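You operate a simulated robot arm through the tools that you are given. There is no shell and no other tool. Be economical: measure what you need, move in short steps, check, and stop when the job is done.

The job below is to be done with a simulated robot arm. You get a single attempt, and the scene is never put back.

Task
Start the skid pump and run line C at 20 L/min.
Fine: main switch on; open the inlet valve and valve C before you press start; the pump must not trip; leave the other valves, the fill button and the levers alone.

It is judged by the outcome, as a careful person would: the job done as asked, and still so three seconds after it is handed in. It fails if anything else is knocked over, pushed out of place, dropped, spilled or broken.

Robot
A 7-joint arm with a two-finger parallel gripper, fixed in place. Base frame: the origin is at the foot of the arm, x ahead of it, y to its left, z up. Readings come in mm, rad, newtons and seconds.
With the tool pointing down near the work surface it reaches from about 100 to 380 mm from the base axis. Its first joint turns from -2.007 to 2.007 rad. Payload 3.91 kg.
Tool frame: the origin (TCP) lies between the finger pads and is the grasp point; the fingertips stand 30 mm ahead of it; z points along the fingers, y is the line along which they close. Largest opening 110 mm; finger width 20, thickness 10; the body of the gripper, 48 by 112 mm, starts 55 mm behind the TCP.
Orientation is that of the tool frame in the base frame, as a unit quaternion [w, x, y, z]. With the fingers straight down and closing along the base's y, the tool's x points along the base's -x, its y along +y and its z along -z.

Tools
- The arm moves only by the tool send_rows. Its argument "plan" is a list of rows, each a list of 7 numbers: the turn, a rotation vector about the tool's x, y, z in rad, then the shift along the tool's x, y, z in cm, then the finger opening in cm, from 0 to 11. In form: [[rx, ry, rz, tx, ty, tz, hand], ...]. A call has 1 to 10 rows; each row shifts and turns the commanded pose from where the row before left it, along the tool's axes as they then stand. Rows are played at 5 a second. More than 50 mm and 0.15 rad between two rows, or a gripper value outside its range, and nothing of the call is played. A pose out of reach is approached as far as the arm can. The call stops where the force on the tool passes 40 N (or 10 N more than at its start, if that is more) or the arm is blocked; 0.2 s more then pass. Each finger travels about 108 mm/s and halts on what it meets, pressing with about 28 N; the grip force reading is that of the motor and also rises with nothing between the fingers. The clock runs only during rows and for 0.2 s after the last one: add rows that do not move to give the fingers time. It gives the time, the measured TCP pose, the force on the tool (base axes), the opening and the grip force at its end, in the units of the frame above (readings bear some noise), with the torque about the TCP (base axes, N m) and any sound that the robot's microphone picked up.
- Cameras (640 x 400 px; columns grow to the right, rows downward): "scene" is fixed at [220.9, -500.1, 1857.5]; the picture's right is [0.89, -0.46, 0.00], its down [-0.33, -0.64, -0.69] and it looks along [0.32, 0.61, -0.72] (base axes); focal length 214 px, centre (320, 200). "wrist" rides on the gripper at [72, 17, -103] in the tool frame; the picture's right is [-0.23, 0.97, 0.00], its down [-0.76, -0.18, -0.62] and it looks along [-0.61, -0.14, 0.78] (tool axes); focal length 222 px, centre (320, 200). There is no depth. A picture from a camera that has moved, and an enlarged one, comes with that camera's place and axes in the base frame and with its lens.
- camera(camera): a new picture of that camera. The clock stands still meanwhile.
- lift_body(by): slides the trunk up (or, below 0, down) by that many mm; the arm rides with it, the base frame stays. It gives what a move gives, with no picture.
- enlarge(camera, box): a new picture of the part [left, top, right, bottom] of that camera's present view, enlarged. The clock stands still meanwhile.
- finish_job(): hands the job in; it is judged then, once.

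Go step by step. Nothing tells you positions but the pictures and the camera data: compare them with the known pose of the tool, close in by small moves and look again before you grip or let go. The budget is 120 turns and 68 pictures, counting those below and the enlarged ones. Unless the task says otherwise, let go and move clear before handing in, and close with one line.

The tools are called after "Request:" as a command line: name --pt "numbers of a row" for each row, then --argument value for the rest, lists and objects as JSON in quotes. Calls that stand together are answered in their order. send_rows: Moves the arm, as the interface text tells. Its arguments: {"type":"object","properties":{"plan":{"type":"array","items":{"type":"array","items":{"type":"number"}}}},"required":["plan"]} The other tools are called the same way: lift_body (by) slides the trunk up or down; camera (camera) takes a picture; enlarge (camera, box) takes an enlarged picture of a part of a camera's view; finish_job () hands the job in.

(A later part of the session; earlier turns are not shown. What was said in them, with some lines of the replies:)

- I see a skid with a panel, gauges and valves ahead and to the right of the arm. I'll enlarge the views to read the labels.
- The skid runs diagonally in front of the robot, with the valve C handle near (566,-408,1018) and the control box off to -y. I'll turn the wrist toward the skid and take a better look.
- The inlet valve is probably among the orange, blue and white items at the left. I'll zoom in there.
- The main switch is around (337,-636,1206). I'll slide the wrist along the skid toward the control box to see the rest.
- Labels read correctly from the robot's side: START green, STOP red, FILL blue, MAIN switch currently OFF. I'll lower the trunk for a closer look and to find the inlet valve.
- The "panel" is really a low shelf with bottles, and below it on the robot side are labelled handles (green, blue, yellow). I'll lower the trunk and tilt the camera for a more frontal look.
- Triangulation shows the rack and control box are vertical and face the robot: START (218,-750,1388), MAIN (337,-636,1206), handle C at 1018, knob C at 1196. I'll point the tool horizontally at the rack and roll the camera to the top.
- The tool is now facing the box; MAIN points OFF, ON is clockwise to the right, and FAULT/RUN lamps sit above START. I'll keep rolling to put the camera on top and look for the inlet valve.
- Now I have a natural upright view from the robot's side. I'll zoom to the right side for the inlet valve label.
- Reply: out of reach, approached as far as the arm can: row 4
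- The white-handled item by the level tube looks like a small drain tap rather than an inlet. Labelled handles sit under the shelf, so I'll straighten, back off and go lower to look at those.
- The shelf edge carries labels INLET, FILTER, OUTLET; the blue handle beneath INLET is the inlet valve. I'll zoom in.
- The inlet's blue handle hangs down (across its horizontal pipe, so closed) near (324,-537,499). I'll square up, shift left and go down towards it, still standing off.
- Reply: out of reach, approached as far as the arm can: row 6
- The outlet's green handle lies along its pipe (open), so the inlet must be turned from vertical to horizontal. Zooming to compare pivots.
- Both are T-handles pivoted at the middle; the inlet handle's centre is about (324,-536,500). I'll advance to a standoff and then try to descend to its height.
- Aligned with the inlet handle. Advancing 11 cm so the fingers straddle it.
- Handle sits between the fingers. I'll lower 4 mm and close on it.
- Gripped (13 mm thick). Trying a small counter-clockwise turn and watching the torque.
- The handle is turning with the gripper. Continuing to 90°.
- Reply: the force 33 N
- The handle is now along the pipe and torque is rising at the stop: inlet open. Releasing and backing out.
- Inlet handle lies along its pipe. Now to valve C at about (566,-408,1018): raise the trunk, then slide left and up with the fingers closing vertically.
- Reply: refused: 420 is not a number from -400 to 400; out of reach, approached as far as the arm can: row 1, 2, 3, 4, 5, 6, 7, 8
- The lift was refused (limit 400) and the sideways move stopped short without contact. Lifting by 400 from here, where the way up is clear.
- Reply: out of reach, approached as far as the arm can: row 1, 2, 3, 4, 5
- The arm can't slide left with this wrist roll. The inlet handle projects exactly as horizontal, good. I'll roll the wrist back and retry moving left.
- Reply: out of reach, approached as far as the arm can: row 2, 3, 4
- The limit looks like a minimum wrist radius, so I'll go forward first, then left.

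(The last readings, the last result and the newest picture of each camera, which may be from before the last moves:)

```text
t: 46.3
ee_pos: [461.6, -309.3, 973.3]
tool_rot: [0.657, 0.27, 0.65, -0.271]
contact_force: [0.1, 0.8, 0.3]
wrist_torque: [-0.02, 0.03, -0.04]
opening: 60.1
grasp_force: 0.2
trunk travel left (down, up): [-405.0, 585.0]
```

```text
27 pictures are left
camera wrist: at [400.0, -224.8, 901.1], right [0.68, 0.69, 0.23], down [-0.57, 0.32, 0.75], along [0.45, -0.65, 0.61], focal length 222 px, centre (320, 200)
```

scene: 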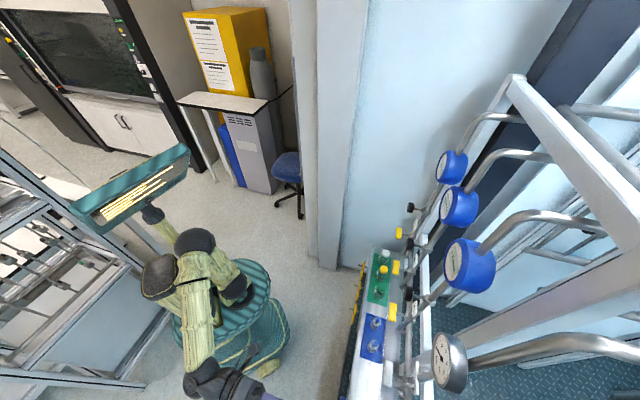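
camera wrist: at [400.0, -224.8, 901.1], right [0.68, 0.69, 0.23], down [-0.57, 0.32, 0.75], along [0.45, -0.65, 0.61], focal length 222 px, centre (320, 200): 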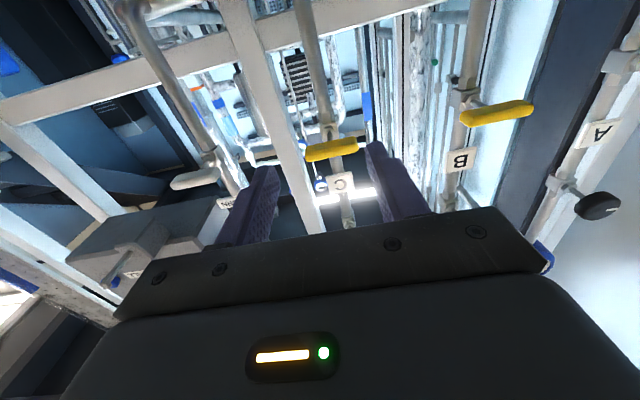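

Valve C's handle confirmed at (565,-409,1020). I'll roll so the fingers close vertically and raise to its height.

Request:
send_rows --pt "0 0 0.145 0 0 0 6" --pt "0 0 0.145 0 0 0 6" --pt "0 0 0.145 0 0 0 6" --pt "0 0 0.145 0 0 0 6" --pt "0 0 0.145 0 0 0 6" --pt "0 0 0.145 0 0 0 6" --pt "0 0 0.145 0 0 0 6" --pt "0 0 0.145 0 0 0 6" --pt "0 0 0.145 0 0 0 6" --pt "0 0 0.145 0 0 0 6"

Request:
send_rows --pt "0 0 0.12 0 0 0 6" --pt "0 0 0 0.3 2.3 0 6" --pt "0 0 0 0 2.3 0 6" --pt "0 0 0 0 0 3 6" --pt "0 0 0 0 0 3 6" --pt "0 0 0 0 0 0 6"

Request:
camera --camera "wrist"

```text
t: 48.5
ee_pos: [460.2, -310.6, 973.6]
tool_rot: [0.671, 0.633, 0.308, 0.235]
contact_force: [0.6, 0.7, -0.5]
wrist_torque: [0.0, -0.01, -0.01]
opening: 60.4
grasp_force: 0.0
trunk travel left (down, up): [-405.0, 585.0]
```

```text
t: 49.9
ee_pos: [504.9, -349.7, 1020.2]
tool_rot: [0.656, 0.65, 0.27, 0.272]
contact_force: [-0.4, 0.0, -0.2]
wrist_torque: [-0.01, 0.0, -0.01]
opening: 60.1
grasp_force: 0.0
trunk travel left (down, up): [-405.0, 585.0]
```

```text
26 pictures are left
camera wrist: at [481.9, -224.5, 1036.1], right [-0.17, -0.16, 0.97], down [-0.98, -0.1, -0.18], along [0.13, -0.98, -0.14], focal length 222 px, centre (320, 200)
```

wrist: 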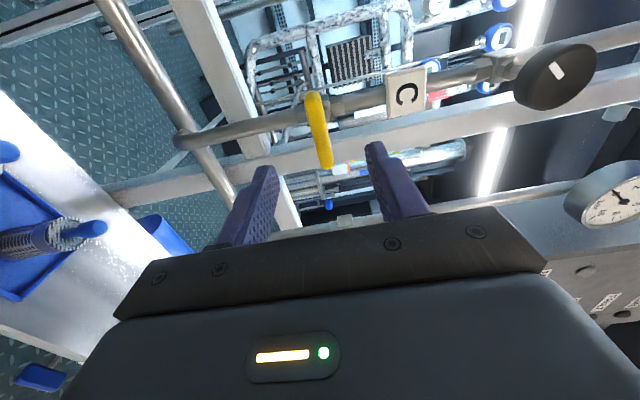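

On line with handle C. Advancing and gripping.

Request:
send_rows --pt "0 0 0 0.15 -0.2 3 6" --pt "0 0 0 0 0 2.5 6" --pt "0 0 0 0 0 1.7 6" --pt "0 0 0 0 0 0 6" --pt "0 0 0 0 0 0 4" --pt "0 0 0 0 0 0 2" --pt "0 0 0 0 0 0 0" --pt "0 0 0 0 0 0 0"

Request:
camera --camera "wrist"

```text
t: 51.7
ee_pos: [556.9, -399.5, 1020.6]
tool_rot: [0.658, 0.648, 0.269, 0.274]
contact_force: [10.1, -9.0, 20.5]
wrist_torque: [0.51, 0.75, -0.3]
opening: 12.9
grasp_force: 44.5
trunk travel left (down, up): [-405.0, 585.0]
```

```text
25 pictures are left
camera wrist: at [533.3, -274.4, 1036.7], right [-0.17, -0.15, 0.97], down [-0.98, -0.1, -0.19], along [0.13, -0.98, -0.13], focal length 222 px, centre (320, 200)
```

wrist: 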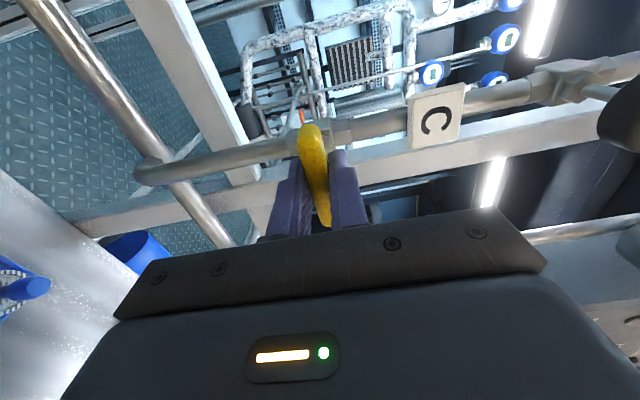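

Gripped; easing up 2 mm to relieve side load, then turning counter-clockwise gently.

Request:
send_rows --pt "0 0 0 0 0.2 0 0" --pt "0 0 -0.08 0 0 0 0" --pt "0 0 -0.08 0 0 0 0" --pt "0 0 -0.08 0 0 0 0"

Request:
camera --camera "wrist"

```text
t: 52.7
ee_pos: [556.2, -399.6, 1019.4]
tool_rot: [0.684, 0.613, 0.346, 0.192]
contact_force: [3.1, -2.0, 10.3]
wrist_torque: [0.75, 0.73, 0.67]
opening: 12.8
grasp_force: 44.3
trunk travel left (down, up): [-405.0, 585.0]
```

```text
24 pictures are left
camera wrist: at [535.0, -273.0, 1019.2], right [0.0, 0.01, 1.0], down [-0.99, -0.11, 0.0], along [0.11, -0.99, 0.01], focal length 222 px, centre (320, 200)
```

wrist: 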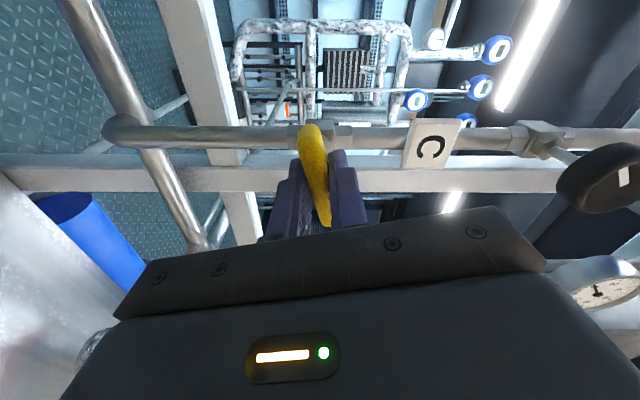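

It turns freely in this direction too. Continuing to 90°.

Request:
send_rows --pt "0 0 -0.13 0 0 0 0" --pt "0 0 -0.13 0 0 0 0" --pt "0 0 -0.13 0 0 0 0" --pt "0 0 -0.13 0 0 0 0" --pt "0 0 -0.13 0 0 0 0" --pt "0 0 -0.13 0 0 0 0" --pt "0 0 -0.13 0 0 0 0" --pt "0 0 -0.13 0 0 0 0" --pt "0 0 -0.13 0 0 0 0" --pt "0 0 -0.13 0 0 0 0"

Request:
send_rows --pt "0 0 -0.05 0 0 0 0" --pt "0 0 0 0 0 0 0"

Request:
camera --camera "wrist"

```text
t: 54.9
ee_pos: [555.4, -400.4, 1018.5]
tool_rot: [0.66, 0.279, 0.647, -0.262]
contact_force: [-19.0, 11.5, -19.3]
wrist_torque: [0.22, 0.21, -0.09]
opening: 12.9
grasp_force: 45.0
trunk travel left (down, up): [-405.0, 585.0]
```

```text
t: 55.5
ee_pos: [556.6, -400.4, 1019.5]
tool_rot: [0.653, 0.265, 0.652, -0.278]
contact_force: [-20.4, 11.6, -24.5]
wrist_torque: [0.83, -0.47, -0.06]
opening: 13.1
grasp_force: 44.9
trunk travel left (down, up): [-405.0, 585.0]
```

```text
23 pictures are left
camera wrist: at [493.7, -315.6, 946.9], right [0.69, 0.69, 0.21], down [-0.56, 0.33, 0.76], along [0.46, -0.64, 0.62], focal length 222 px, centre (320, 200)
```

wrist: 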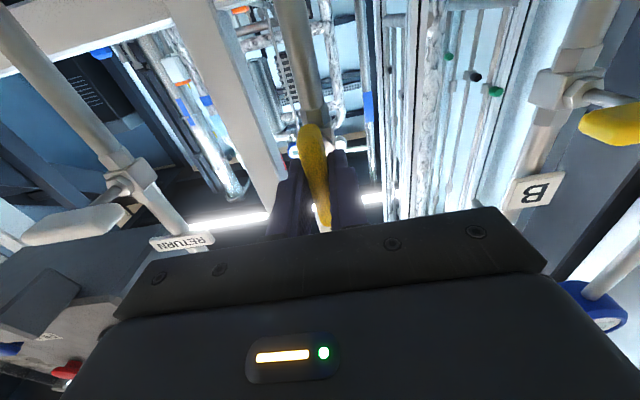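

Valve C is open (handle vertical, stop felt). Releasing, backing off, and then inspecting the black flow knob.

Request:
send_rows --pt "0 0 0 0 0 0 2" --pt "0 0 0 0 0 0 5" --pt "0 0 0 0 0 0 6" --pt "0 0 0 0 0 -3 6" --pt "0 0 0 0 0 -3 6" --pt "0 0 0 0 0 -3 6" --pt "0 0 0 0 0 -3 6" --pt "0 0 0 0 0 0 6"

Request:
lift_body --by 185

Request:
camera --camera "wrist"

```text
t: 57.3
ee_pos: [471.5, -314.7, 1020.6]
tool_rot: [0.654, 0.263, 0.653, -0.277]
contact_force: [0.9, 0.0, 0.3]
wrist_torque: [0.02, -0.03, 0.02]
opening: 59.9
grasp_force: 0.1
trunk travel left (down, up): [-405.0, 585.0]
```

```text
t: 59.3
ee_pos: [471.8, -314.9, 1205.6]
tool_rot: [0.654, 0.263, 0.653, -0.276]
contact_force: [-0.4, -0.3, -0.3]
wrist_torque: [-0.05, -0.01, 0.01]
opening: 60.1
grasp_force: 0.0
trunk travel left (down, up): [-590.0, 400.0]
```

```text
22 pictures are left
camera wrist: at [409.6, -231.1, 1132.4], right [0.69, 0.69, 0.21], down [-0.56, 0.33, 0.76], along [0.46, -0.64, 0.62], focal length 222 px, centre (320, 200)
```

wrist: 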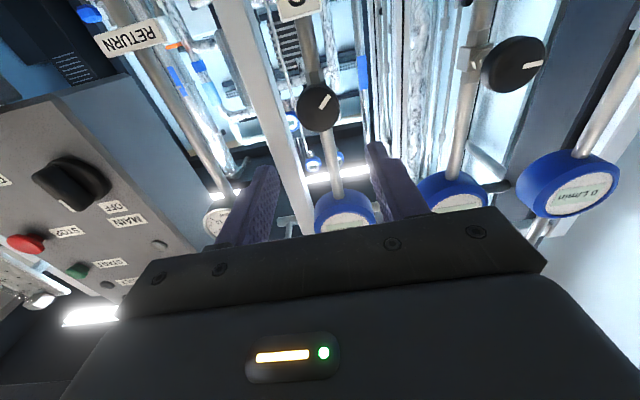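

Request:
enlarge --camera "wrist" --box '[260, 20, 600, 240]'

```text
1.82 times, centred on (430, 130) of wrist
camera zoom: at [409.6, -231.1, 1132.4], right [0.69, 0.69, 0.21], down [-0.56, 0.33, 0.76], along [0.46, -0.64, 0.62], focal length 404 px, centre (120, 327)
```

zoom: 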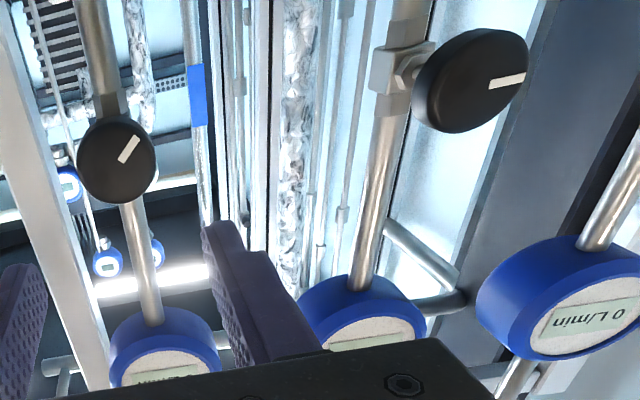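

Knob C's pointer sits at about 7:30 (likely the minimum), so starting against it could dead-head the pump. I'll approach the knob to open it somewhat first.

Request:
send_rows --pt "0 0 0 0.6 0.2 3 8" --pt "0 0 0 0 0 3 8" --pt "0 0 0 0 0 3 8" --pt "0 0 0 0 0 0 8"

Request:
camera --camera "wrist"

```text
t: 60.3
ee_pos: [537.3, -377.7, 1200.5]
tool_rot: [0.655, 0.263, 0.653, -0.276]
contact_force: [0.1, -0.3, 0.1]
wrist_torque: [-0.02, 0.02, 0.0]
opening: 79.8
grasp_force: 0.0
trunk travel left (down, up): [-590.0, 400.0]
```

```text
20 pictures are left
camera wrist: at [475.1, -293.5, 1127.4], right [0.69, 0.69, 0.21], down [-0.56, 0.33, 0.76], along [0.46, -0.64, 0.62], focal length 222 px, centre (320, 200)
```

wrist: 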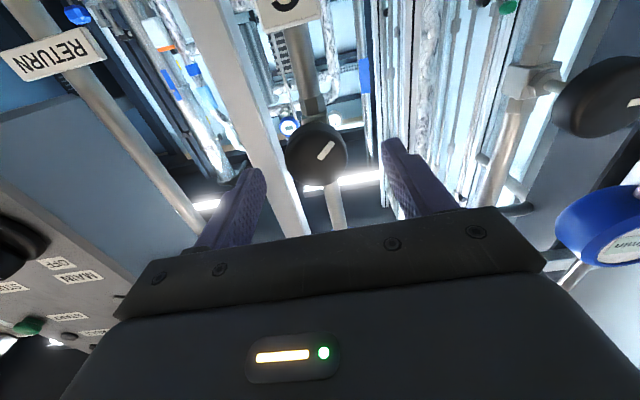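

Request:
send_rows --pt "0 0 0 -0.2 -0.2 1.8 8" --pt "0 0 0 0 0 1.8 8" --pt "0 0 0 0 0 0 8" --pt "0 0 0 0 0 0 6" --pt "0 0 0 0 0 0 4.5" --pt "0 0 0 0 0 0 3" --pt "0 0 0 0 0 0 3"

Request:
camera --camera "wrist"

```text
t: 61.9
ee_pos: [560.6, -404.7, 1200.9]
tool_rot: [0.654, 0.264, 0.652, -0.278]
contact_force: [0.2, -1.5, -0.7]
wrist_torque: [-0.22, -0.17, -0.36]
opening: 43.5
grasp_force: 45.2
trunk travel left (down, up): [-590.0, 400.0]
```

```text
19 pictures are left
camera wrist: at [498.5, -320.4, 1129.3], right [0.69, 0.69, 0.21], down [-0.56, 0.33, 0.76], along [0.46, -0.64, 0.62], focal length 222 px, centre (320, 200)
```

wrist: 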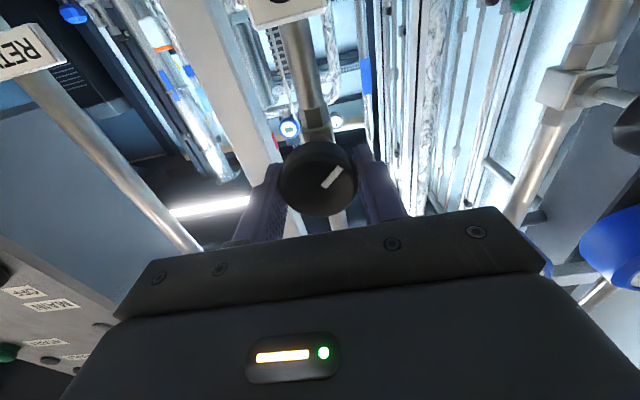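

Knob gripped. Trying a small clockwise turn.

Request:
send_rows --pt "0 0 0.1 0 0 0 3" --pt "0 0 0.1 0 0 0 3" --pt "0 0 0.1 0 0 0 3"

Request:
enlarge --camera "wrist" --box '[220, 100, 420, 225]'

```text
t: 62.7
ee_pos: [560.9, -405.0, 1202.2]
tool_rot: [0.688, 0.358, 0.606, -0.176]
contact_force: [-5.0, -1.1, -4.3]
wrist_torque: [-0.22, -0.22, -0.58]
opening: 43.5
grasp_force: 45.3
trunk travel left (down, up): [-590.0, 400.0]
```

```text
3.20 times, centred on (320, 162) of wrist
camera zoom: at [512.8, -306.0, 1137.3], right [0.61, 0.62, 0.49], down [-0.72, 0.17, 0.68], along [0.33, -0.77, 0.55], focal length 711 px, centre (320, 320)
```

zoom: 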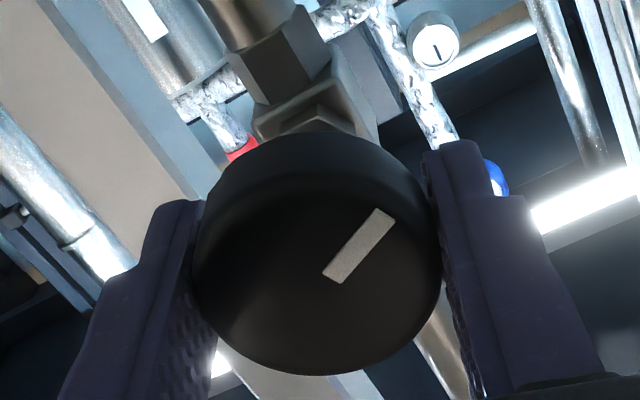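

Request:
send_rows --pt "0 0 0.1 0 0 0 3" --pt "0 0 0.1 0 0 0 3" --pt "0 0 0.1 0 0 0 3" --pt "0 0 0.1 0 0 0 3" --pt "0 0 0.1 0 0 0 3"

Request:
enlarge --camera "wrist" --box '[220, 100, 420, 225]'

```text
t: 63.9
ee_pos: [560.0, -406.3, 1201.2]
tool_rot: [0.71, 0.498, 0.498, 0.0]
contact_force: [-11.6, -3.2, -9.0]
wrist_torque: [0.19, 0.87, -0.56]
opening: 43.3
grasp_force: 44.9
trunk travel left (down, up): [-590.0, 400.0]
```

```text
3.20 times, centred on (320, 162) of wrist
camera zoom: at [530.5, -288.0, 1162.9], right [0.37, 0.38, 0.85], down [-0.91, -0.03, 0.41], along [0.18, -0.93, 0.34], focal length 711 px, centre (320, 320)
```

zoom: 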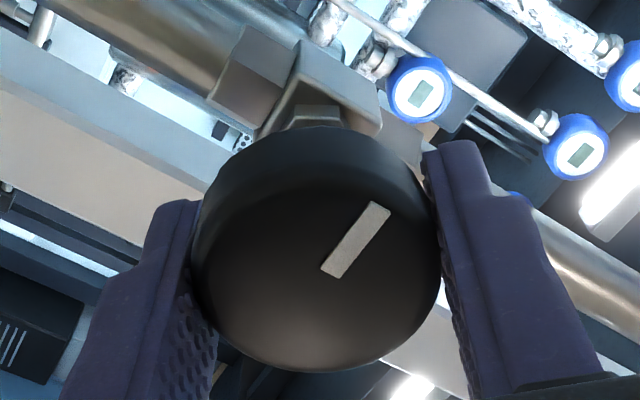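

The knob follows clockwise. I'll bring it to about 90° from where it was, a safe mid-setting for the start.

Request:
send_rows --pt "0 0 0.1 0 0 0 3" --pt "0 0 0.1 0 0 0 3" --pt "0 0 0.1 0 0 0 3" --pt "0 0 0.1 0 0 0 3" --pt "0 0 0.1 0 0 0 3" --pt "0 0 0.1 0 0 0 3" --pt "0 0 0.1 0 0 0 3" --pt "0 0 0.08 0 0 0 3"

Request:
send_rows --pt "0 0 0 0 0 0 5" --pt "0 0 0 0 0 0 8" --pt "0 0 0 0 0 0 8" --pt "0 0 0 0 0 -3 8" --pt "0 0 0 0 0 -3 8" --pt "0 0 0 0 0 -3 8" --pt "0 0 0 0 0 -3 8"

Request:
camera --camera "wrist"

```text
t: 65.7
ee_pos: [562.0, -406.2, 1199.9]
tool_rot: [0.656, 0.649, 0.272, 0.272]
contact_force: [-8.7, -2.9, -22.0]
wrist_torque: [-0.11, 0.96, -0.07]
opening: 43.8
grasp_force: 45.2
trunk travel left (down, up): [-590.0, 400.0]
```

```text
t: 67.3
ee_pos: [476.2, -318.2, 1201.8]
tool_rot: [0.657, 0.649, 0.272, 0.271]
contact_force: [0.6, 0.5, 0.5]
wrist_torque: [-0.01, 0.01, 0.0]
opening: 80.0
grasp_force: 0.1
trunk travel left (down, up): [-590.0, 400.0]
```

```text
16 pictures are left
camera wrist: at [452.5, -193.9, 1218.3], right [-0.16, -0.15, 0.98], down [-0.98, -0.1, -0.18], along [0.13, -0.98, -0.13], focal length 222 px, centre (320, 200)
```

wrist: 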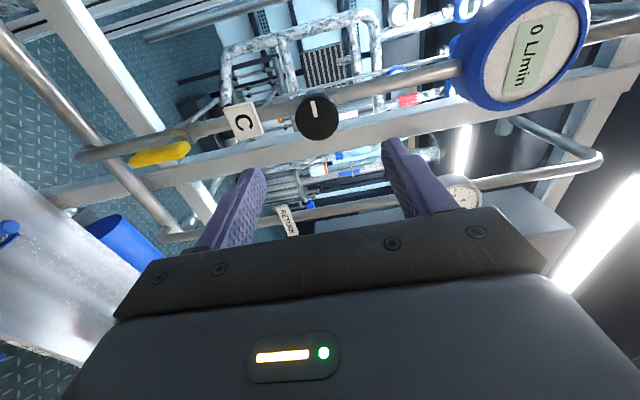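

The pointer only reads about 9 o'clock, so the last part slipped, perhaps against a clockwise stop. I'll regrip and compare torques in both directions.

Request:
send_rows --pt "0 0 0 0 0 3 8" --pt "0 0 0 0 0 3 8" --pt "0 0 0 0 0 3 8" --pt "0 0 0 0 0 3 8" --pt "0 0 0 0 0 0 5" --pt "0 0 0 0 0 0 3" --pt "0 0 0 0 0 0 3" --pt "0 0 0 0 0 0 3"

Request:
send_rows --pt "0 0 0.1 0 0 0 3" --pt "0 0 0.1 0 0 0 3"

Request:
send_rows --pt "0 0 -0.1 0 0 0 3" --pt "0 0 -0.1 0 0 0 3" --pt "0 0 -0.1 0 0 0 3" --pt "0 0 -0.1 0 0 0 3"

Request:
enlarge --camera "wrist" --box '[220, 100, 420, 225]'

```text
t: 69.1
ee_pos: [561.2, -404.3, 1198.7]
tool_rot: [0.656, 0.65, 0.273, 0.269]
contact_force: [-8.1, 8.0, -18.2]
wrist_torque: [0.54, 0.54, 0.24]
opening: 43.8
grasp_force: 44.8
trunk travel left (down, up): [-590.0, 400.0]
```

```text
t: 69.7
ee_pos: [560.0, -406.5, 1199.0]
tool_rot: [0.626, 0.675, 0.206, 0.332]
contact_force: [-10.1, 2.2, -25.7]
wrist_torque: [-0.29, 1.1, 0.08]
opening: 43.5
grasp_force: 44.9
trunk travel left (down, up): [-590.0, 400.0]
```

```text
t: 70.7
ee_pos: [561.1, -406.8, 1200.4]
tool_rot: [0.681, 0.618, 0.337, 0.202]
contact_force: [-12.2, -0.7, -26.4]
wrist_torque: [0.69, 0.73, 0.75]
opening: 43.3
grasp_force: 45.0
trunk travel left (down, up): [-590.0, 400.0]
```

```text
3.20 times, centred on (320, 162) of wrist
camera zoom: at [539.5, -280.1, 1202.3], right [-0.02, -0.01, 1.0], down [-0.99, -0.11, -0.02], along [0.11, -0.99, -0.01], focal length 711 px, centre (320, 320)
```

zoom: 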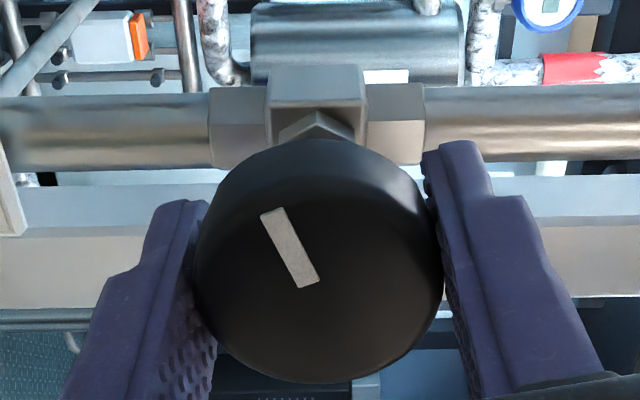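

Clockwise is blocked (~1 Nm) and counter-clockwise is free, so 9 o'clock is the closed stop, and counter-clockwise opens. I'll open it to roughly 70° from the stop.

Request:
send_rows --pt "0 0 -0.1 0 0 0 3" --pt "0 0 -0.1 0 0 0 3" --pt "0 0 -0.1 0 0 0 3" --pt "0 0 -0.1 0 0 0 3" --pt "0 0 -0.1 0 0 0 3" --pt "0 0 -0.1 0 0 0 3" --pt "0 0 -0.1 0 0 0 3" --pt "0 0 -0.1 0 0 0 3" --pt "0 0 -0.1 0 0 0 3" --pt "0 0 -0.1 0 0 0 3"

Request:
enlarge --camera "wrist" --box '[220, 100, 420, 225]'

```text
t: 72.9
ee_pos: [560.8, -405.5, 1201.0]
tool_rot: [0.694, 0.381, 0.592, -0.148]
contact_force: [-9.8, -2.5, -21.8]
wrist_torque: [0.43, 0.44, 0.03]
opening: 43.4
grasp_force: 44.7
trunk travel left (down, up): [-590.0, 400.0]
```

```text
3.20 times, centred on (320, 162) of wrist
camera zoom: at [517.0, -303.4, 1139.7], right [0.58, 0.59, 0.56], down [-0.75, 0.13, 0.64], along [0.31, -0.8, 0.52], focal length 711 px, centre (320, 320)
```

zoom: 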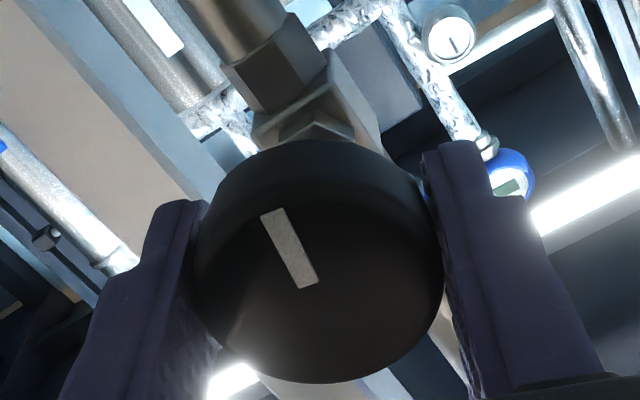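

Knob is now opened ~70–80° from the stop. Releasing, backing off and sliding right to the MAIN switch.

Request:
send_rows --pt "0 0 0 0 0 0 5" --pt "0 0 0 0 0 0 8" --pt "0 0 0 0 0 0 8" --pt "0 0 0 0 0 -4 8" --pt "0 0 0 0 0 -4 8" --pt "0 0 0 0 0 -4 8" --pt "0 0 -0.13 0 0 -2 6" --pt "0 0 -0.13 0 0 0 6" --pt "0 0 -0.13 0 0 0 6"

Request:
send_rows --pt "0 0 0 0 -4 0 6" --pt "0 0 0 0 -4 0 6" --pt "0 0 0 0 -4 0 6" --pt "0 0 0 0 -4 0 6" --pt "0 0 0 0 -4 0 6" --pt "0 0 0 0 -4 0 6" --pt "0 0 0 0 -4 0 6" --pt "0 0 0 0 -4 0 6" --pt "0 0 0 0 0 0 6"

Request:
camera --camera "wrist"

```text
t: 74.9
ee_pos: [461.1, -304.7, 1201.4]
tool_rot: [0.653, 0.259, 0.654, -0.281]
contact_force: [-1.0, -0.1, 0.2]
wrist_torque: [0.0, -0.02, 0.03]
opening: 59.8
grasp_force: 0.1
trunk travel left (down, up): [-590.0, 400.0]
```

```text
t: 76.9
ee_pos: [236.5, -531.2, 1211.0]
tool_rot: [0.653, 0.259, 0.654, -0.281]
contact_force: [0.0, 0.4, 0.4]
wrist_torque: [0.04, 0.0, -0.02]
opening: 60.1
grasp_force: 0.0
trunk travel left (down, up): [-590.0, 400.0]
```

```text
13 pictures are left
camera wrist: at [172.8, -448.5, 1137.7], right [0.69, 0.7, 0.2], down [-0.56, 0.33, 0.76], along [0.46, -0.64, 0.62], focal length 222 px, centre (320, 200)
```

wrist: 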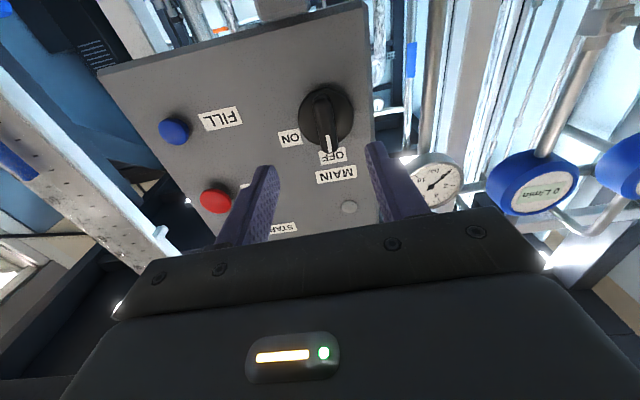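

Switch handle centre estimated at (338,-626,1222). Aligning and approaching part-way.

Request:
send_rows --pt "0 0 0 -1.1 0.5 3 6" --pt "0 0 0 0 0 3 6" --pt "0 0 0 0 0 2.5 6" --pt "0 0 0 0 0 0 6"

Request:
camera --camera "wrist"

```text
t: 77.9
ee_pos: [300.2, -590.0, 1221.2]
tool_rot: [0.653, 0.26, 0.654, -0.279]
contact_force: [-0.3, -0.7, 0.0]
wrist_torque: [0.02, 0.01, -0.01]
opening: 60.0
grasp_force: 0.2
trunk travel left (down, up): [-590.0, 400.0]
```

```text
12 pictures are left
camera wrist: at [237.4, -505.4, 1148.7], right [0.69, 0.7, 0.2], down [-0.56, 0.33, 0.76], along [0.46, -0.64, 0.62], focal length 222 px, centre (320, 200)
```

wrist: 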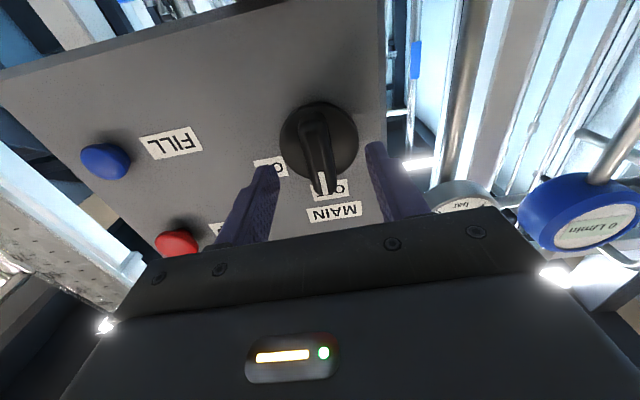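

Request:
send_rows --pt "0 0 0 0 0.1 1.2 6" --pt "0 0 0 0 0 1.0 6" --pt "0 0 0 0 0 0 4.5" --pt "0 0 0 0 0 0 3" --pt "0 0 0 0 0 0 1" --pt "0 0 0 0 0 0 1" --pt "0 0 0 0 0 0 1"

Request:
camera --camera "wrist"

```text
t: 79.5
ee_pos: [315.7, -605.4, 1221.5]
tool_rot: [0.654, 0.26, 0.654, -0.28]
contact_force: [-2.9, -8.3, 4.5]
wrist_torque: [0.53, -0.48, -0.35]
opening: 18.9
grasp_force: 45.2
trunk travel left (down, up): [-590.0, 400.0]
```

```text
11 pictures are left
camera wrist: at [252.9, -521.3, 1148.9], right [0.69, 0.69, 0.2], down [-0.56, 0.33, 0.76], along [0.46, -0.64, 0.62], focal length 222 px, centre (320, 200)
```

wrist: 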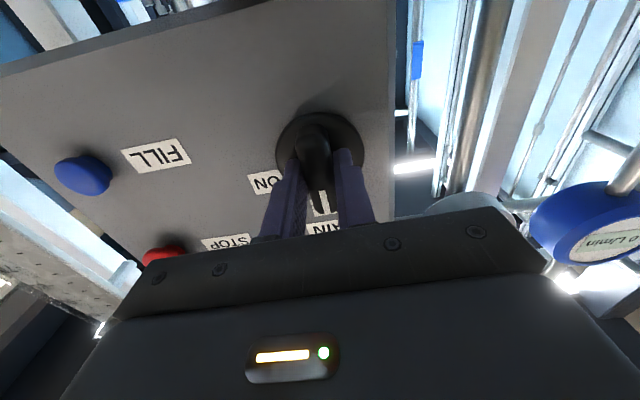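

Switch handle gripped (19 mm). Turning clockwise toward ON.

Request:
send_rows --pt "0 0 0.1 0 0 0 1" --pt "0 0 0.1 0 0 0 1" --pt "0 0 0.1 0 0 0 1" --pt "0 0 0.1 0 0 0 1" --pt "0 0 0.1 0 0 0 1" --pt "0 0 0.1 0 0 0 1" --pt "0 0 0.1 0 0 0 1" --pt "0 0 0.1 0 0 0 1"

Request:
send_rows --pt "0 0 0.1 0 0 0 1" --pt "0 0 0.1 0 0 0 1" --pt "0 0 0.1 0 0 0 1" --pt "0 0 0.1 0 0 0 1"

Request:
enlarge --camera "wrist" --box '[160, 0, 520, 225]'

```text
t: 81.3
ee_pos: [316.0, -605.1, 1221.4]
tool_rot: [0.71, 0.495, 0.5, -0.002]
contact_force: [1.1, -16.5, 12.8]
wrist_torque: [-0.07, -0.07, -1.53]
opening: 18.9
grasp_force: 45.1
trunk travel left (down, up): [-590.0, 400.0]
```

```text
t: 82.3
ee_pos: [314.8, -604.8, 1222.2]
tool_rot: [0.698, 0.584, 0.392, 0.139]
contact_force: [0.8, -19.4, 17.4]
wrist_torque: [0.33, 0.28, -1.04]
opening: 19.1
grasp_force: 45.0
trunk travel left (down, up): [-590.0, 400.0]
```

```text
1.78 times, centred on (340, 112) of wrist
camera zoom: at [293.4, -479.3, 1209.5], right [0.11, 0.12, 0.99], down [-0.99, -0.11, 0.12], along [0.12, -0.99, 0.11], focal length 395 px, centre (284, 356)
```

zoom: 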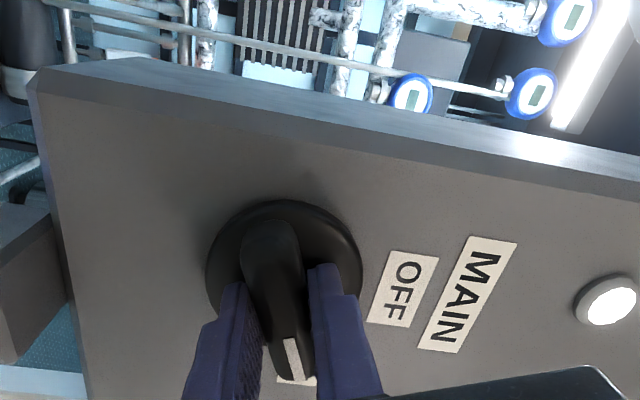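

The white power lamp is lit. I'll turn slightly more to seat it at the stop.

Request:
send_rows --pt "0 0 0.1 0 0 0 1" --pt "0 0 0.1 0 0 0 1" --pt "0 0 0.1 0 0 0 1" --pt "0 0 0.06 0 0 0 1"

```text
t: 83.3
ee_pos: [315.8, -603.7, 1222.5]
tool_rot: [0.661, 0.645, 0.281, 0.261]
contact_force: [2.6, -19.4, 20.6]
wrist_torque: [0.48, 0.48, -1.03]
opening: 19.3
grasp_force: 44.8
trunk travel left (down, up): [-590.0, 400.0]
```

Switch is at 90° with power on. Releasing, backing off, and moving toward START with the fingers closed.

Request:
send_rows --pt "0 0 0 0 0 0 3" --pt "0 0 0 0 0 0 6" --pt "0 0 0 0 0 0 6" --pt "0 0 0 0 0 -3 6" --pt "0 0 0 0 0 -3 6" --pt "0 0 0 0 0 -3 4" --pt "0 0 0 0 0 0 0" --pt "0 0 0 0 0 0 0"

Request:
lift_body --by 170

Request:
send_rows --pt "0 0 0 -4 0 0 0" --pt "0 0 0 -4 0 0 0" --pt "0 0 0 -4 0 0 0" --pt "0 0 0 -4 0 0 0" --pt "0 0 0 0 0 0 0"

Request:
camera --camera "wrist"

```text
t: 85.1
ee_pos: [253.0, -539.1, 1220.0]
tool_rot: [0.662, 0.644, 0.283, 0.261]
contact_force: [0.9, 0.5, -0.3]
wrist_torque: [-0.01, 0.02, -0.01]
opening: 0.0
grasp_force: 28.0
trunk travel left (down, up): [-590.0, 400.0]
```

```text
t: 87.0
ee_pos: [254.1, -540.3, 1390.8]
tool_rot: [0.661, 0.644, 0.283, 0.26]
contact_force: [0.7, 0.5, -0.6]
wrist_torque: [-0.01, 0.0, 0.01]
opening: 0.1
grasp_force: 27.9
trunk travel left (down, up): [-760.0, 230.0]
```

```text
t: 88.2
ee_pos: [140.5, -654.3, 1397.1]
tool_rot: [0.661, 0.644, 0.283, 0.261]
contact_force: [0.9, 0.0, 0.0]
wrist_torque: [0.0, 0.02, -0.01]
opening: 0.0
grasp_force: 27.8
trunk travel left (down, up): [-760.0, 230.0]
```

```text
9 pictures are left
camera wrist: at [118.0, -527.6, 1412.6], right [-0.14, -0.13, 0.98], down [-0.98, -0.11, -0.16], along [0.12, -0.99, -0.11], focal length 222 px, centre (320, 200)
```

wrist: 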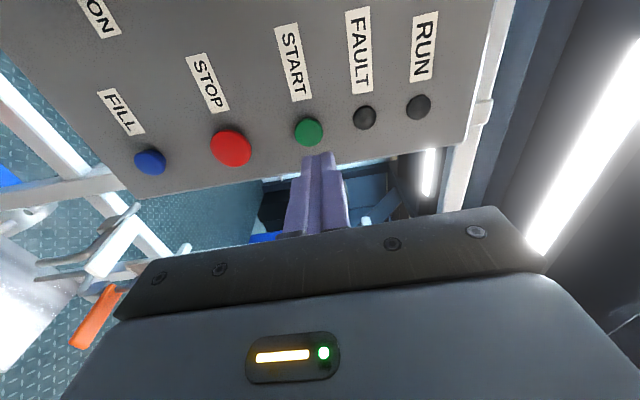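

START is at (218,-748,1386). Aligning and advancing to just short of it.

Request:
send_rows --pt "0 0 0 -1.1 -1.1 0 0" --pt "0 0 0 0 0 3 0" --pt "0 0 0 0 0 3 0" --pt "0 0 0 0 0 1.5 0" --pt "0 0 0 0 0 0 0"

Request:
enlarge --camera "wrist" --box '[160, 0, 520, 225]'

```text
t: 89.5
ee_pos: [186.1, -714.1, 1387.2]
tool_rot: [0.661, 0.645, 0.282, 0.26]
contact_force: [0.8, 0.8, -0.6]
wrist_torque: [0.04, -0.03, 0.01]
opening: 0.1
grasp_force: 28.3
trunk travel left (down, up): [-760.0, 230.0]
```

```text
1.78 times, centred on (340, 112) of wrist
camera zoom: at [163.2, -588.4, 1401.2], right [-0.14, -0.13, 0.98], down [-0.98, -0.11, -0.15], along [0.12, -0.99, -0.11], focal length 395 px, centre (284, 356)
```

zoom: 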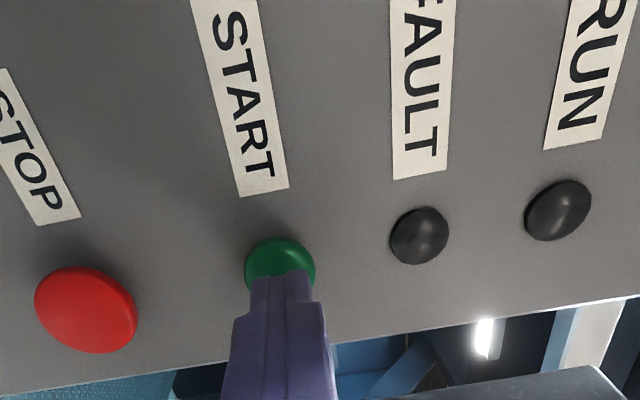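

Fingertips are right in front of START. Pressing in small steps.

Request:
send_rows --pt "0 0 0 0 0 0.4 0" --pt "0 0 0 0 0 0.4 0" --pt "0 0 0 0 0 0.4 0"

```text
t: 90.2
ee_pos: [194.4, -722.6, 1386.8]
tool_rot: [0.661, 0.644, 0.282, 0.261]
contact_force: [-0.3, -0.6, 0.0]
wrist_torque: [-0.04, 0.0, 0.0]
opening: 0.0
grasp_force: 28.6
trunk travel left (down, up): [-760.0, 230.0]
```

Request:
send_rows --pt "0 0 0 0 0 0.3 0" --pt "0 0 0 0 0 0.3 0" --pt "0 0 0 0 0 0.3 0"

```text
t: 91.0
ee_pos: [198.3, -727.8, 1388.4]
tool_rot: [0.662, 0.645, 0.282, 0.259]
contact_force: [-6.9, 11.8, -4.8]
wrist_torque: [0.14, 0.09, 0.12]
opening: 0.1
grasp_force: 28.0
trunk travel left (down, up): [-760.0, 230.0]
heard: click
```

Heard a click with contact, so START is pressed. Backing off and reading the lamps and meters.

Request:
send_rows --pt "0 0 0 0 0 -3 0" --pt "0 0 0 0 0 -3 0" --pt "0 0 0 0 0 -3 0" --pt "0 0 0 0 0 0 0"

Request:
camera --camera "wrist"

Request:
enlarge --camera "scene" --box '[420, 230, 500, 400]'

```text
t: 92.0
ee_pos: [137.8, -666.3, 1386.2]
tool_rot: [0.661, 0.644, 0.283, 0.26]
contact_force: [0.1, 0.8, 0.0]
wrist_torque: [0.0, 0.01, -0.01]
opening: 0.0
grasp_force: 28.4
trunk travel left (down, up): [-760.0, 230.0]
```

```text
7 pictures are left
camera wrist: at [114.1, -540.5, 1400.1], right [-0.14, -0.13, 0.98], down [-0.98, -0.11, -0.15], along [0.12, -0.99, -0.11], focal length 222 px, centre (320, 200)
```

wrist: 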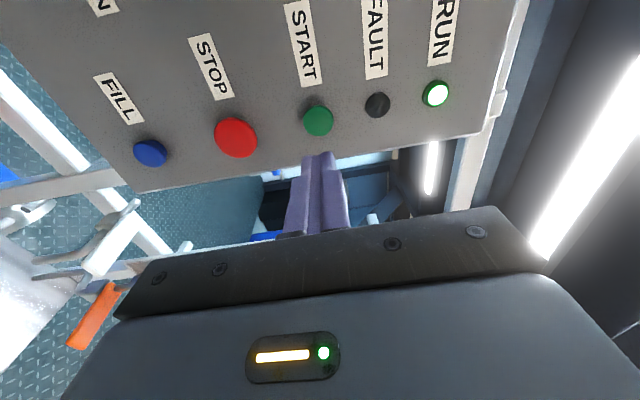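

```text
2.35 times, centred on (460, 315) of scene
camera zoom: at [220.9, -500.1, 1857.5], right [0.89, -0.46, 0.0], down [-0.33, -0.64, -0.69], along [0.32, 0.61, -0.72], focal length 505 px, centre (-9, -71)
```

zoom: 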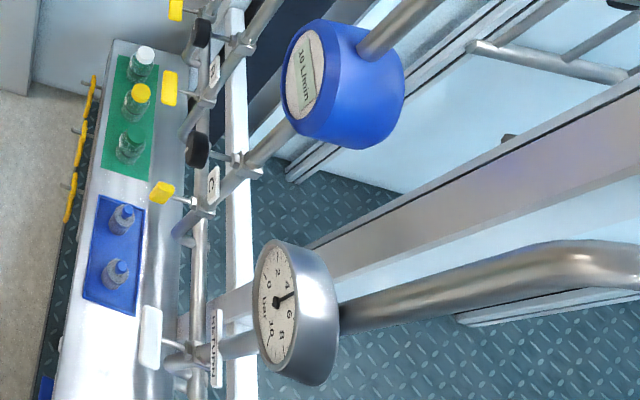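

RUN lamp is lit, no fault, gauge ~5 bar, and flow meter C shows a value. Zooming tight to read it.

Request:
enlarge --camera "scene" --box '[440, 238, 470, 288]'

```text
8.00 times, centred on (455, 263) of scene
camera zoom: at [220.9, -500.1, 1857.5], right [0.89, -0.46, 0.0], down [-0.33, -0.64, -0.69], along [0.32, 0.61, -0.72], focal length 1716 px, centre (-760, -304)
```

zoom: 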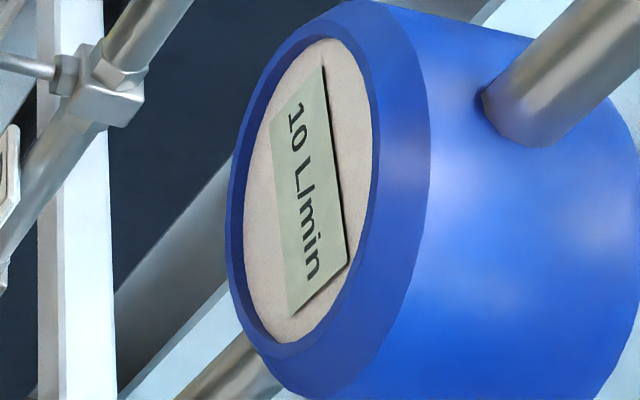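

It reads 10 L/min, so the knob must open about twice as far. I'll return to knob C at the same roll as before.

Request:
lift_body --by -170

Request:
send_rows --pt "0 0 0 4.8 -0.5 -1.5 0" --pt "0 0 0 4.8 0 0 0" --pt "0 0 0 4.8 0 0 0" --pt "0 0 0 4.8 0 0 0" --pt "0 0 0 4.8 0 0 0" --pt "0 0 0 4.8 0 0 2" --pt "0 0 0 4.8 0 0 4" --pt "0 0 0 4.8 0 0 8" --pt "0 0 0 4.8 0 0 8" --pt "0 0 0 4.8 0 0 8"

Request:
send_rows --pt "0 0 0 0 0 0 8"

```text
t: 94.0
ee_pos: [136.3, -665.8, 1215.4]
tool_rot: [0.662, 0.644, 0.282, 0.261]
contact_force: [0.7, -0.5, -0.4]
wrist_torque: [-0.01, 0.01, -0.01]
opening: 0.0
grasp_force: 27.9
trunk travel left (down, up): [-590.0, 400.0]
```

```text
refused: row 1 steps farther than a row can; nothing moved
```

```text
t: 94.4
ee_pos: [137.4, -666.8, 1217.6]
tool_rot: [0.661, 0.645, 0.283, 0.261]
contact_force: [-0.1, -0.5, 0.0]
wrist_torque: [-0.05, -0.01, 0.01]
opening: 79.8
grasp_force: 1.6
trunk travel left (down, up): [-590.0, 400.0]
```

Request:
send_rows --pt "0 0 0 0 -1.5 -1.5 8" --pt "0 0 0 4.8 0 0 8" --pt "0 0 0 4.8 0 0 8" --pt "0 0 0 4.8 0 0 8" --pt "0 0 0 4.8 0 0 8" --pt "0 0 0 4.8 0 0 8" --pt "0 0 0 4.8 0 0 8" --pt "0 0 0 4.8 0 0 8" --pt "0 0 0 4.8 0 0 8" --pt "0 0 0 4.8 0 0 8"

Request:
send_rows --pt "0 0 0 4.8 0 0 8" --pt "0 0 0 0 0 0 8"

```text
t: 96.8
ee_pos: [371.7, -425.0, 1120.5]
tool_rot: [0.633, 0.711, 0.223, 0.209]
contact_force: [1.3, 0.2, -0.6]
wrist_torque: [-0.01, 0.0, 0.01]
opening: 79.8
grasp_force: 0.0
out of reach, approached as far as the arm can: row 9
trunk travel left (down, up): [-590.0, 400.0]
stopped in row 10: the arm was blocked; the commanded pose is now the measured one
```

```text
t: 97.4
ee_pos: [409.0, -395.3, 1123.5]
tool_rot: [0.633, 0.711, 0.223, 0.21]
contact_force: [-0.2, -0.1, 0.2]
wrist_torque: [0.03, 0.0, 0.01]
opening: 79.8
grasp_force: 0.1
trunk travel left (down, up): [-590.0, 400.0]
```

The arm drifted off pose (a joint limit, no contact force). I'll straighten the orientation and check.

Request:
send_rows --pt "-0.04 0.055 0 0 0 0 8" --pt "-0.04 0.055 0 0 0 0 8" --pt "-0.03 0.05 0 0 0 0 8" --pt "0 0 0 2 2.5 0 8" --pt "0 0 0 2 2.5 0 8" --pt "0 0 0 0 0 0 8"

Request:
camera --camera "scene"

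```text
t: 98.8
ee_pos: [438.7, -368.1, 1174.1]
tool_rot: [0.652, 0.656, 0.261, 0.277]
contact_force: [-0.2, -1.2, -0.1]
wrist_torque: [0.03, 0.0, -0.02]
opening: 80.0
grasp_force: 0.2
trunk travel left (down, up): [-590.0, 400.0]
```

```text
4 pictures are left
```

scene: 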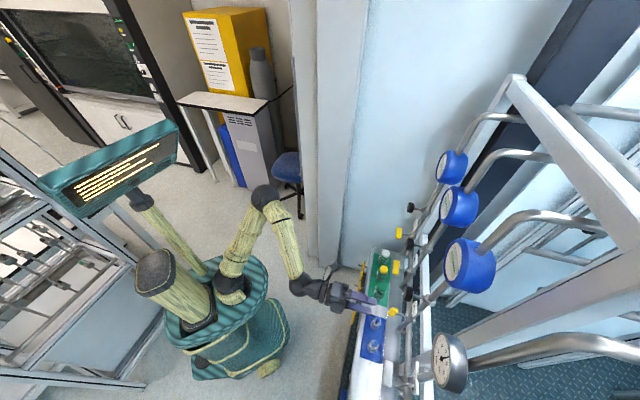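

Pose is straight again and the meter stays visible. Moving to the knob's standoff.

Request:
send_rows --pt "0 0 0 3.1 1.3 0 8" --pt "0 0 0 3 1.3 0 8" --pt "0 0 0 0 0 0 8"

```text
t: 99.6
ee_pos: [479.5, -325.6, 1200.7]
tool_rot: [0.652, 0.655, 0.262, 0.277]
contact_force: [0.6, 0.4, -0.2]
wrist_torque: [0.0, 0.03, 0.0]
opening: 79.8
grasp_force: 0.1
trunk travel left (down, up): [-590.0, 400.0]
```

Request:
send_rows --pt "0 0 0 0.2 -0.3 3 8" --pt "0 0 0 0 0 3 8" --pt "0 0 0 0 0 3 8" --pt "0 0 0 0 0 2.4 8" --pt "0 0 0 0 0 0 8" --pt "0 0 0 0 0 0 5" --pt "0 0 0 0 0 0 3" --pt "0 0 0 0 0 0 3" --pt "0 0 0 0 0 0 3"

```text
t: 101.6
ee_pos: [562.0, -406.3, 1199.9]
tool_rot: [0.652, 0.655, 0.262, 0.277]
contact_force: [13.3, -9.7, 25.4]
wrist_torque: [0.25, 0.32, -0.12]
opening: 43.9
grasp_force: 45.2
trunk travel left (down, up): [-590.0, 400.0]
```

Gripped. Easing 2 mm up and opening counter-clockwise by about 1.2 rad, then reading the meter.

Request:
send_rows --pt "0 0 -0.1 0 0.2 0 3" --pt "0 0 -0.13 0 0 0 3" --pt "0 0 -0.13 0 0 0 3" --pt "0 0 -0.13 0 0 0 3" --pt "0 0 -0.13 0 0 0 3" --pt "0 0 -0.13 0 0 0 3" --pt "0 0 -0.13 0 0 0 3" --pt "0 0 -0.13 0 0 0 3" --pt "0 0 -0.13 0 0 0 3" --pt "0 0 -0.06 0 0 0 3"

Request:
enlarge --camera "scene" --box '[440, 238, 470, 288]'

```text
t: 103.8
ee_pos: [562.0, -405.5, 1200.5]
tool_rot: [0.694, 0.393, 0.587, -0.14]
contact_force: [1.6, -2.8, 3.9]
wrist_torque: [-0.93, -0.98, -0.25]
opening: 43.7
grasp_force: 45.0
trunk travel left (down, up): [-590.0, 400.0]
```

```text
8.00 times, centred on (455, 263) of scene
camera zoom: at [220.9, -500.1, 1857.5], right [0.89, -0.46, 0.0], down [-0.33, -0.64, -0.69], along [0.32, 0.61, -0.72], focal length 1716 px, centre (-760, -304)
```

zoom: 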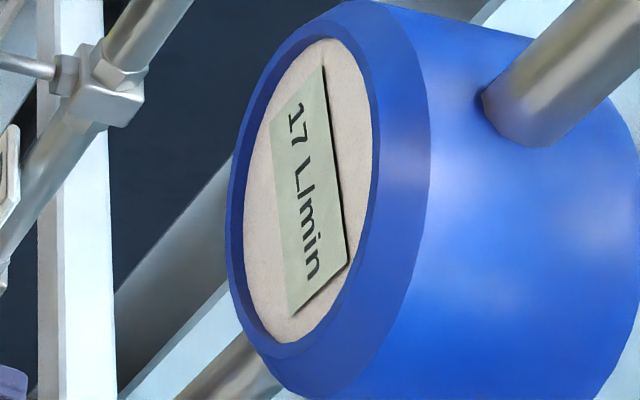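

17 L/min. Opening a bit further (0.5 rad) and letting it settle.

Request:
send_rows --pt "0 0 -0.1 0 0 0 3" --pt "0 0 -0.1 0 0 0 3" --pt "0 0 -0.1 0 0 0 3" --pt "0 0 -0.1 0 0 0 3" --pt "0 0 -0.1 0 0 0 3" --pt "0 0 0 0 0 0 3" --pt "0 0 0 0 0 0 3" --pt "0 0 0 0 0 0 3" --pt "0 0 0 0 0 0 3" --pt "0 0 0 0 0 0 3"

Request:
enlarge --camera "scene" --box '[440, 238, 470, 288]'

```text
t: 106.0
ee_pos: [561.7, -405.8, 1197.9]
tool_rot: [0.638, 0.237, 0.665, -0.308]
contact_force: [-5.3, -1.4, -1.9]
wrist_torque: [0.55, 0.19, 0.18]
opening: 43.5
grasp_force: 45.0
trunk travel left (down, up): [-590.0, 400.0]
```

```text
8.00 times, centred on (455, 263) of scene
camera zoom: at [220.9, -500.1, 1857.5], right [0.89, -0.46, 0.0], down [-0.33, -0.64, -0.69], along [0.32, 0.61, -0.72], focal length 1716 px, centre (-760, -304)
```

zoom: 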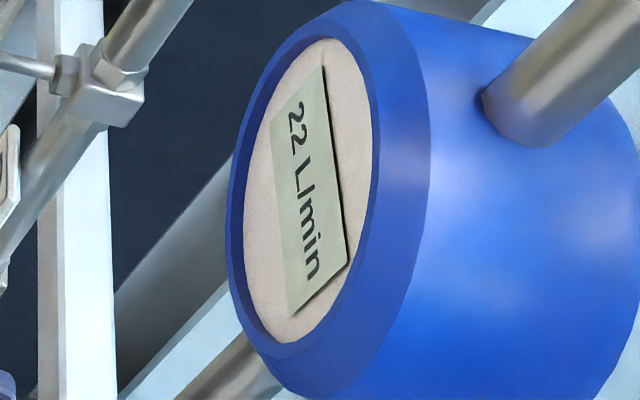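

22 L/min, about 7 L/min per rad. Closing back by 0.28 rad and letting it settle.

Request:
send_rows --pt "0 0 0.1 0 0 0 3" --pt "0 0 0.1 0 0 0 3" --pt "0 0 0.085 0 0 0 3" --pt "0 0 0 0 0 0 3" --pt "0 0 0 0 0 0 3" --pt "0 0 0 0 0 0 3" --pt "0 0 0 0 0 0 3" --pt "0 0 0 0 0 0 3" --pt "0 0 0 0 0 0 3" --pt "0 0 0 0 0 0 3"

Request:
enlarge --camera "scene" --box '[440, 238, 470, 288]'

```text
t: 108.2
ee_pos: [561.2, -406.3, 1200.3]
tool_rot: [0.675, 0.328, 0.626, -0.213]
contact_force: [-7.5, 1.6, -9.5]
wrist_torque: [-0.18, -0.15, 0.31]
opening: 43.6
grasp_force: 45.4
trunk travel left (down, up): [-590.0, 400.0]
```

```text
8.00 times, centred on (455, 263) of scene
camera zoom: at [220.9, -500.1, 1857.5], right [0.89, -0.46, 0.0], down [-0.33, -0.64, -0.69], along [0.32, 0.61, -0.72], focal length 1716 px, centre (-760, -304)
```

zoom: 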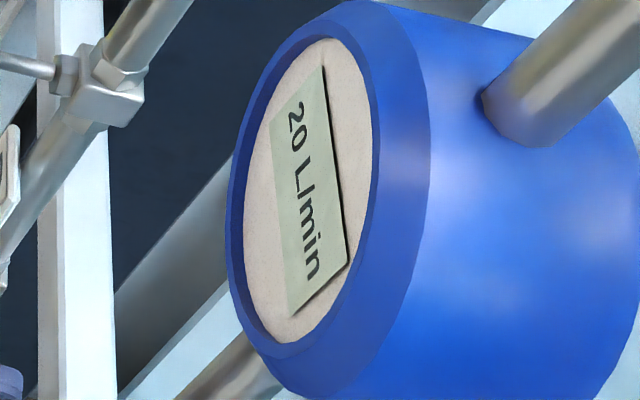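

The meter reads 20 L/min. Releasing gently and backing straight out.

Request:
send_rows --pt "0 0 0 0 0 0 5" --pt "0 0 0 0 0 0 8" --pt "0 0 0 0 0 0 8" --pt "0 0 0 0 0 -3 8" --pt "0 0 0 0 0 -3 8" --pt "0 0 0 0 0 -3 8" --pt "0 0 0 0 0 -3 8" --pt "0 0 0 0 0 0 8" --pt "0 0 0 0 0 0 8"

Request:
enlarge --camera "scene" --box '[425, 235, 480, 395]'

```text
t: 110.2
ee_pos: [476.8, -320.8, 1199.1]
tool_rot: [0.675, 0.328, 0.625, -0.213]
contact_force: [0.7, -1.2, -0.1]
wrist_torque: [0.02, -0.01, -0.01]
opening: 79.8
grasp_force: 0.1
trunk travel left (down, up): [-590.0, 400.0]
```

```text
2.50 times, centred on (452, 315) of scene
camera zoom: at [220.9, -500.1, 1857.5], right [0.89, -0.46, 0.0], down [-0.33, -0.64, -0.69], along [0.32, 0.61, -0.72], focal length 536 px, centre (-11, -88)
```

zoom: 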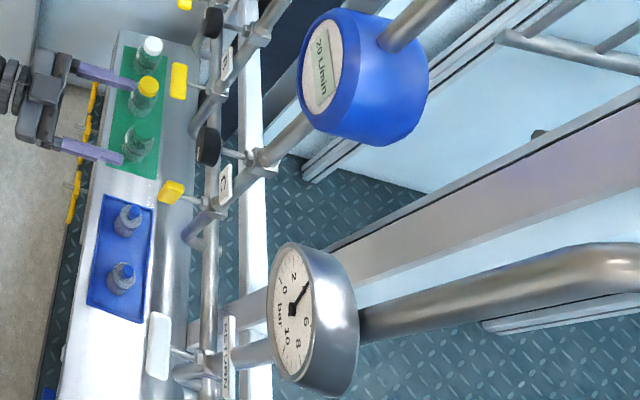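

The gripper is clear of the rack, the meter on line C still shows 20 L/min, and the pressure gauge reads about 4 bar. Handing in.

Request:
finish_job

```text
The job is handed in.
```

The skid pump is running and line C reads a steady 20 L/min. The main switch is on, and I opened the inlet valve and valve C before pressing start. The pump had not tripped when I handed in, and I did not touch the other valves, the fill button or the levers.
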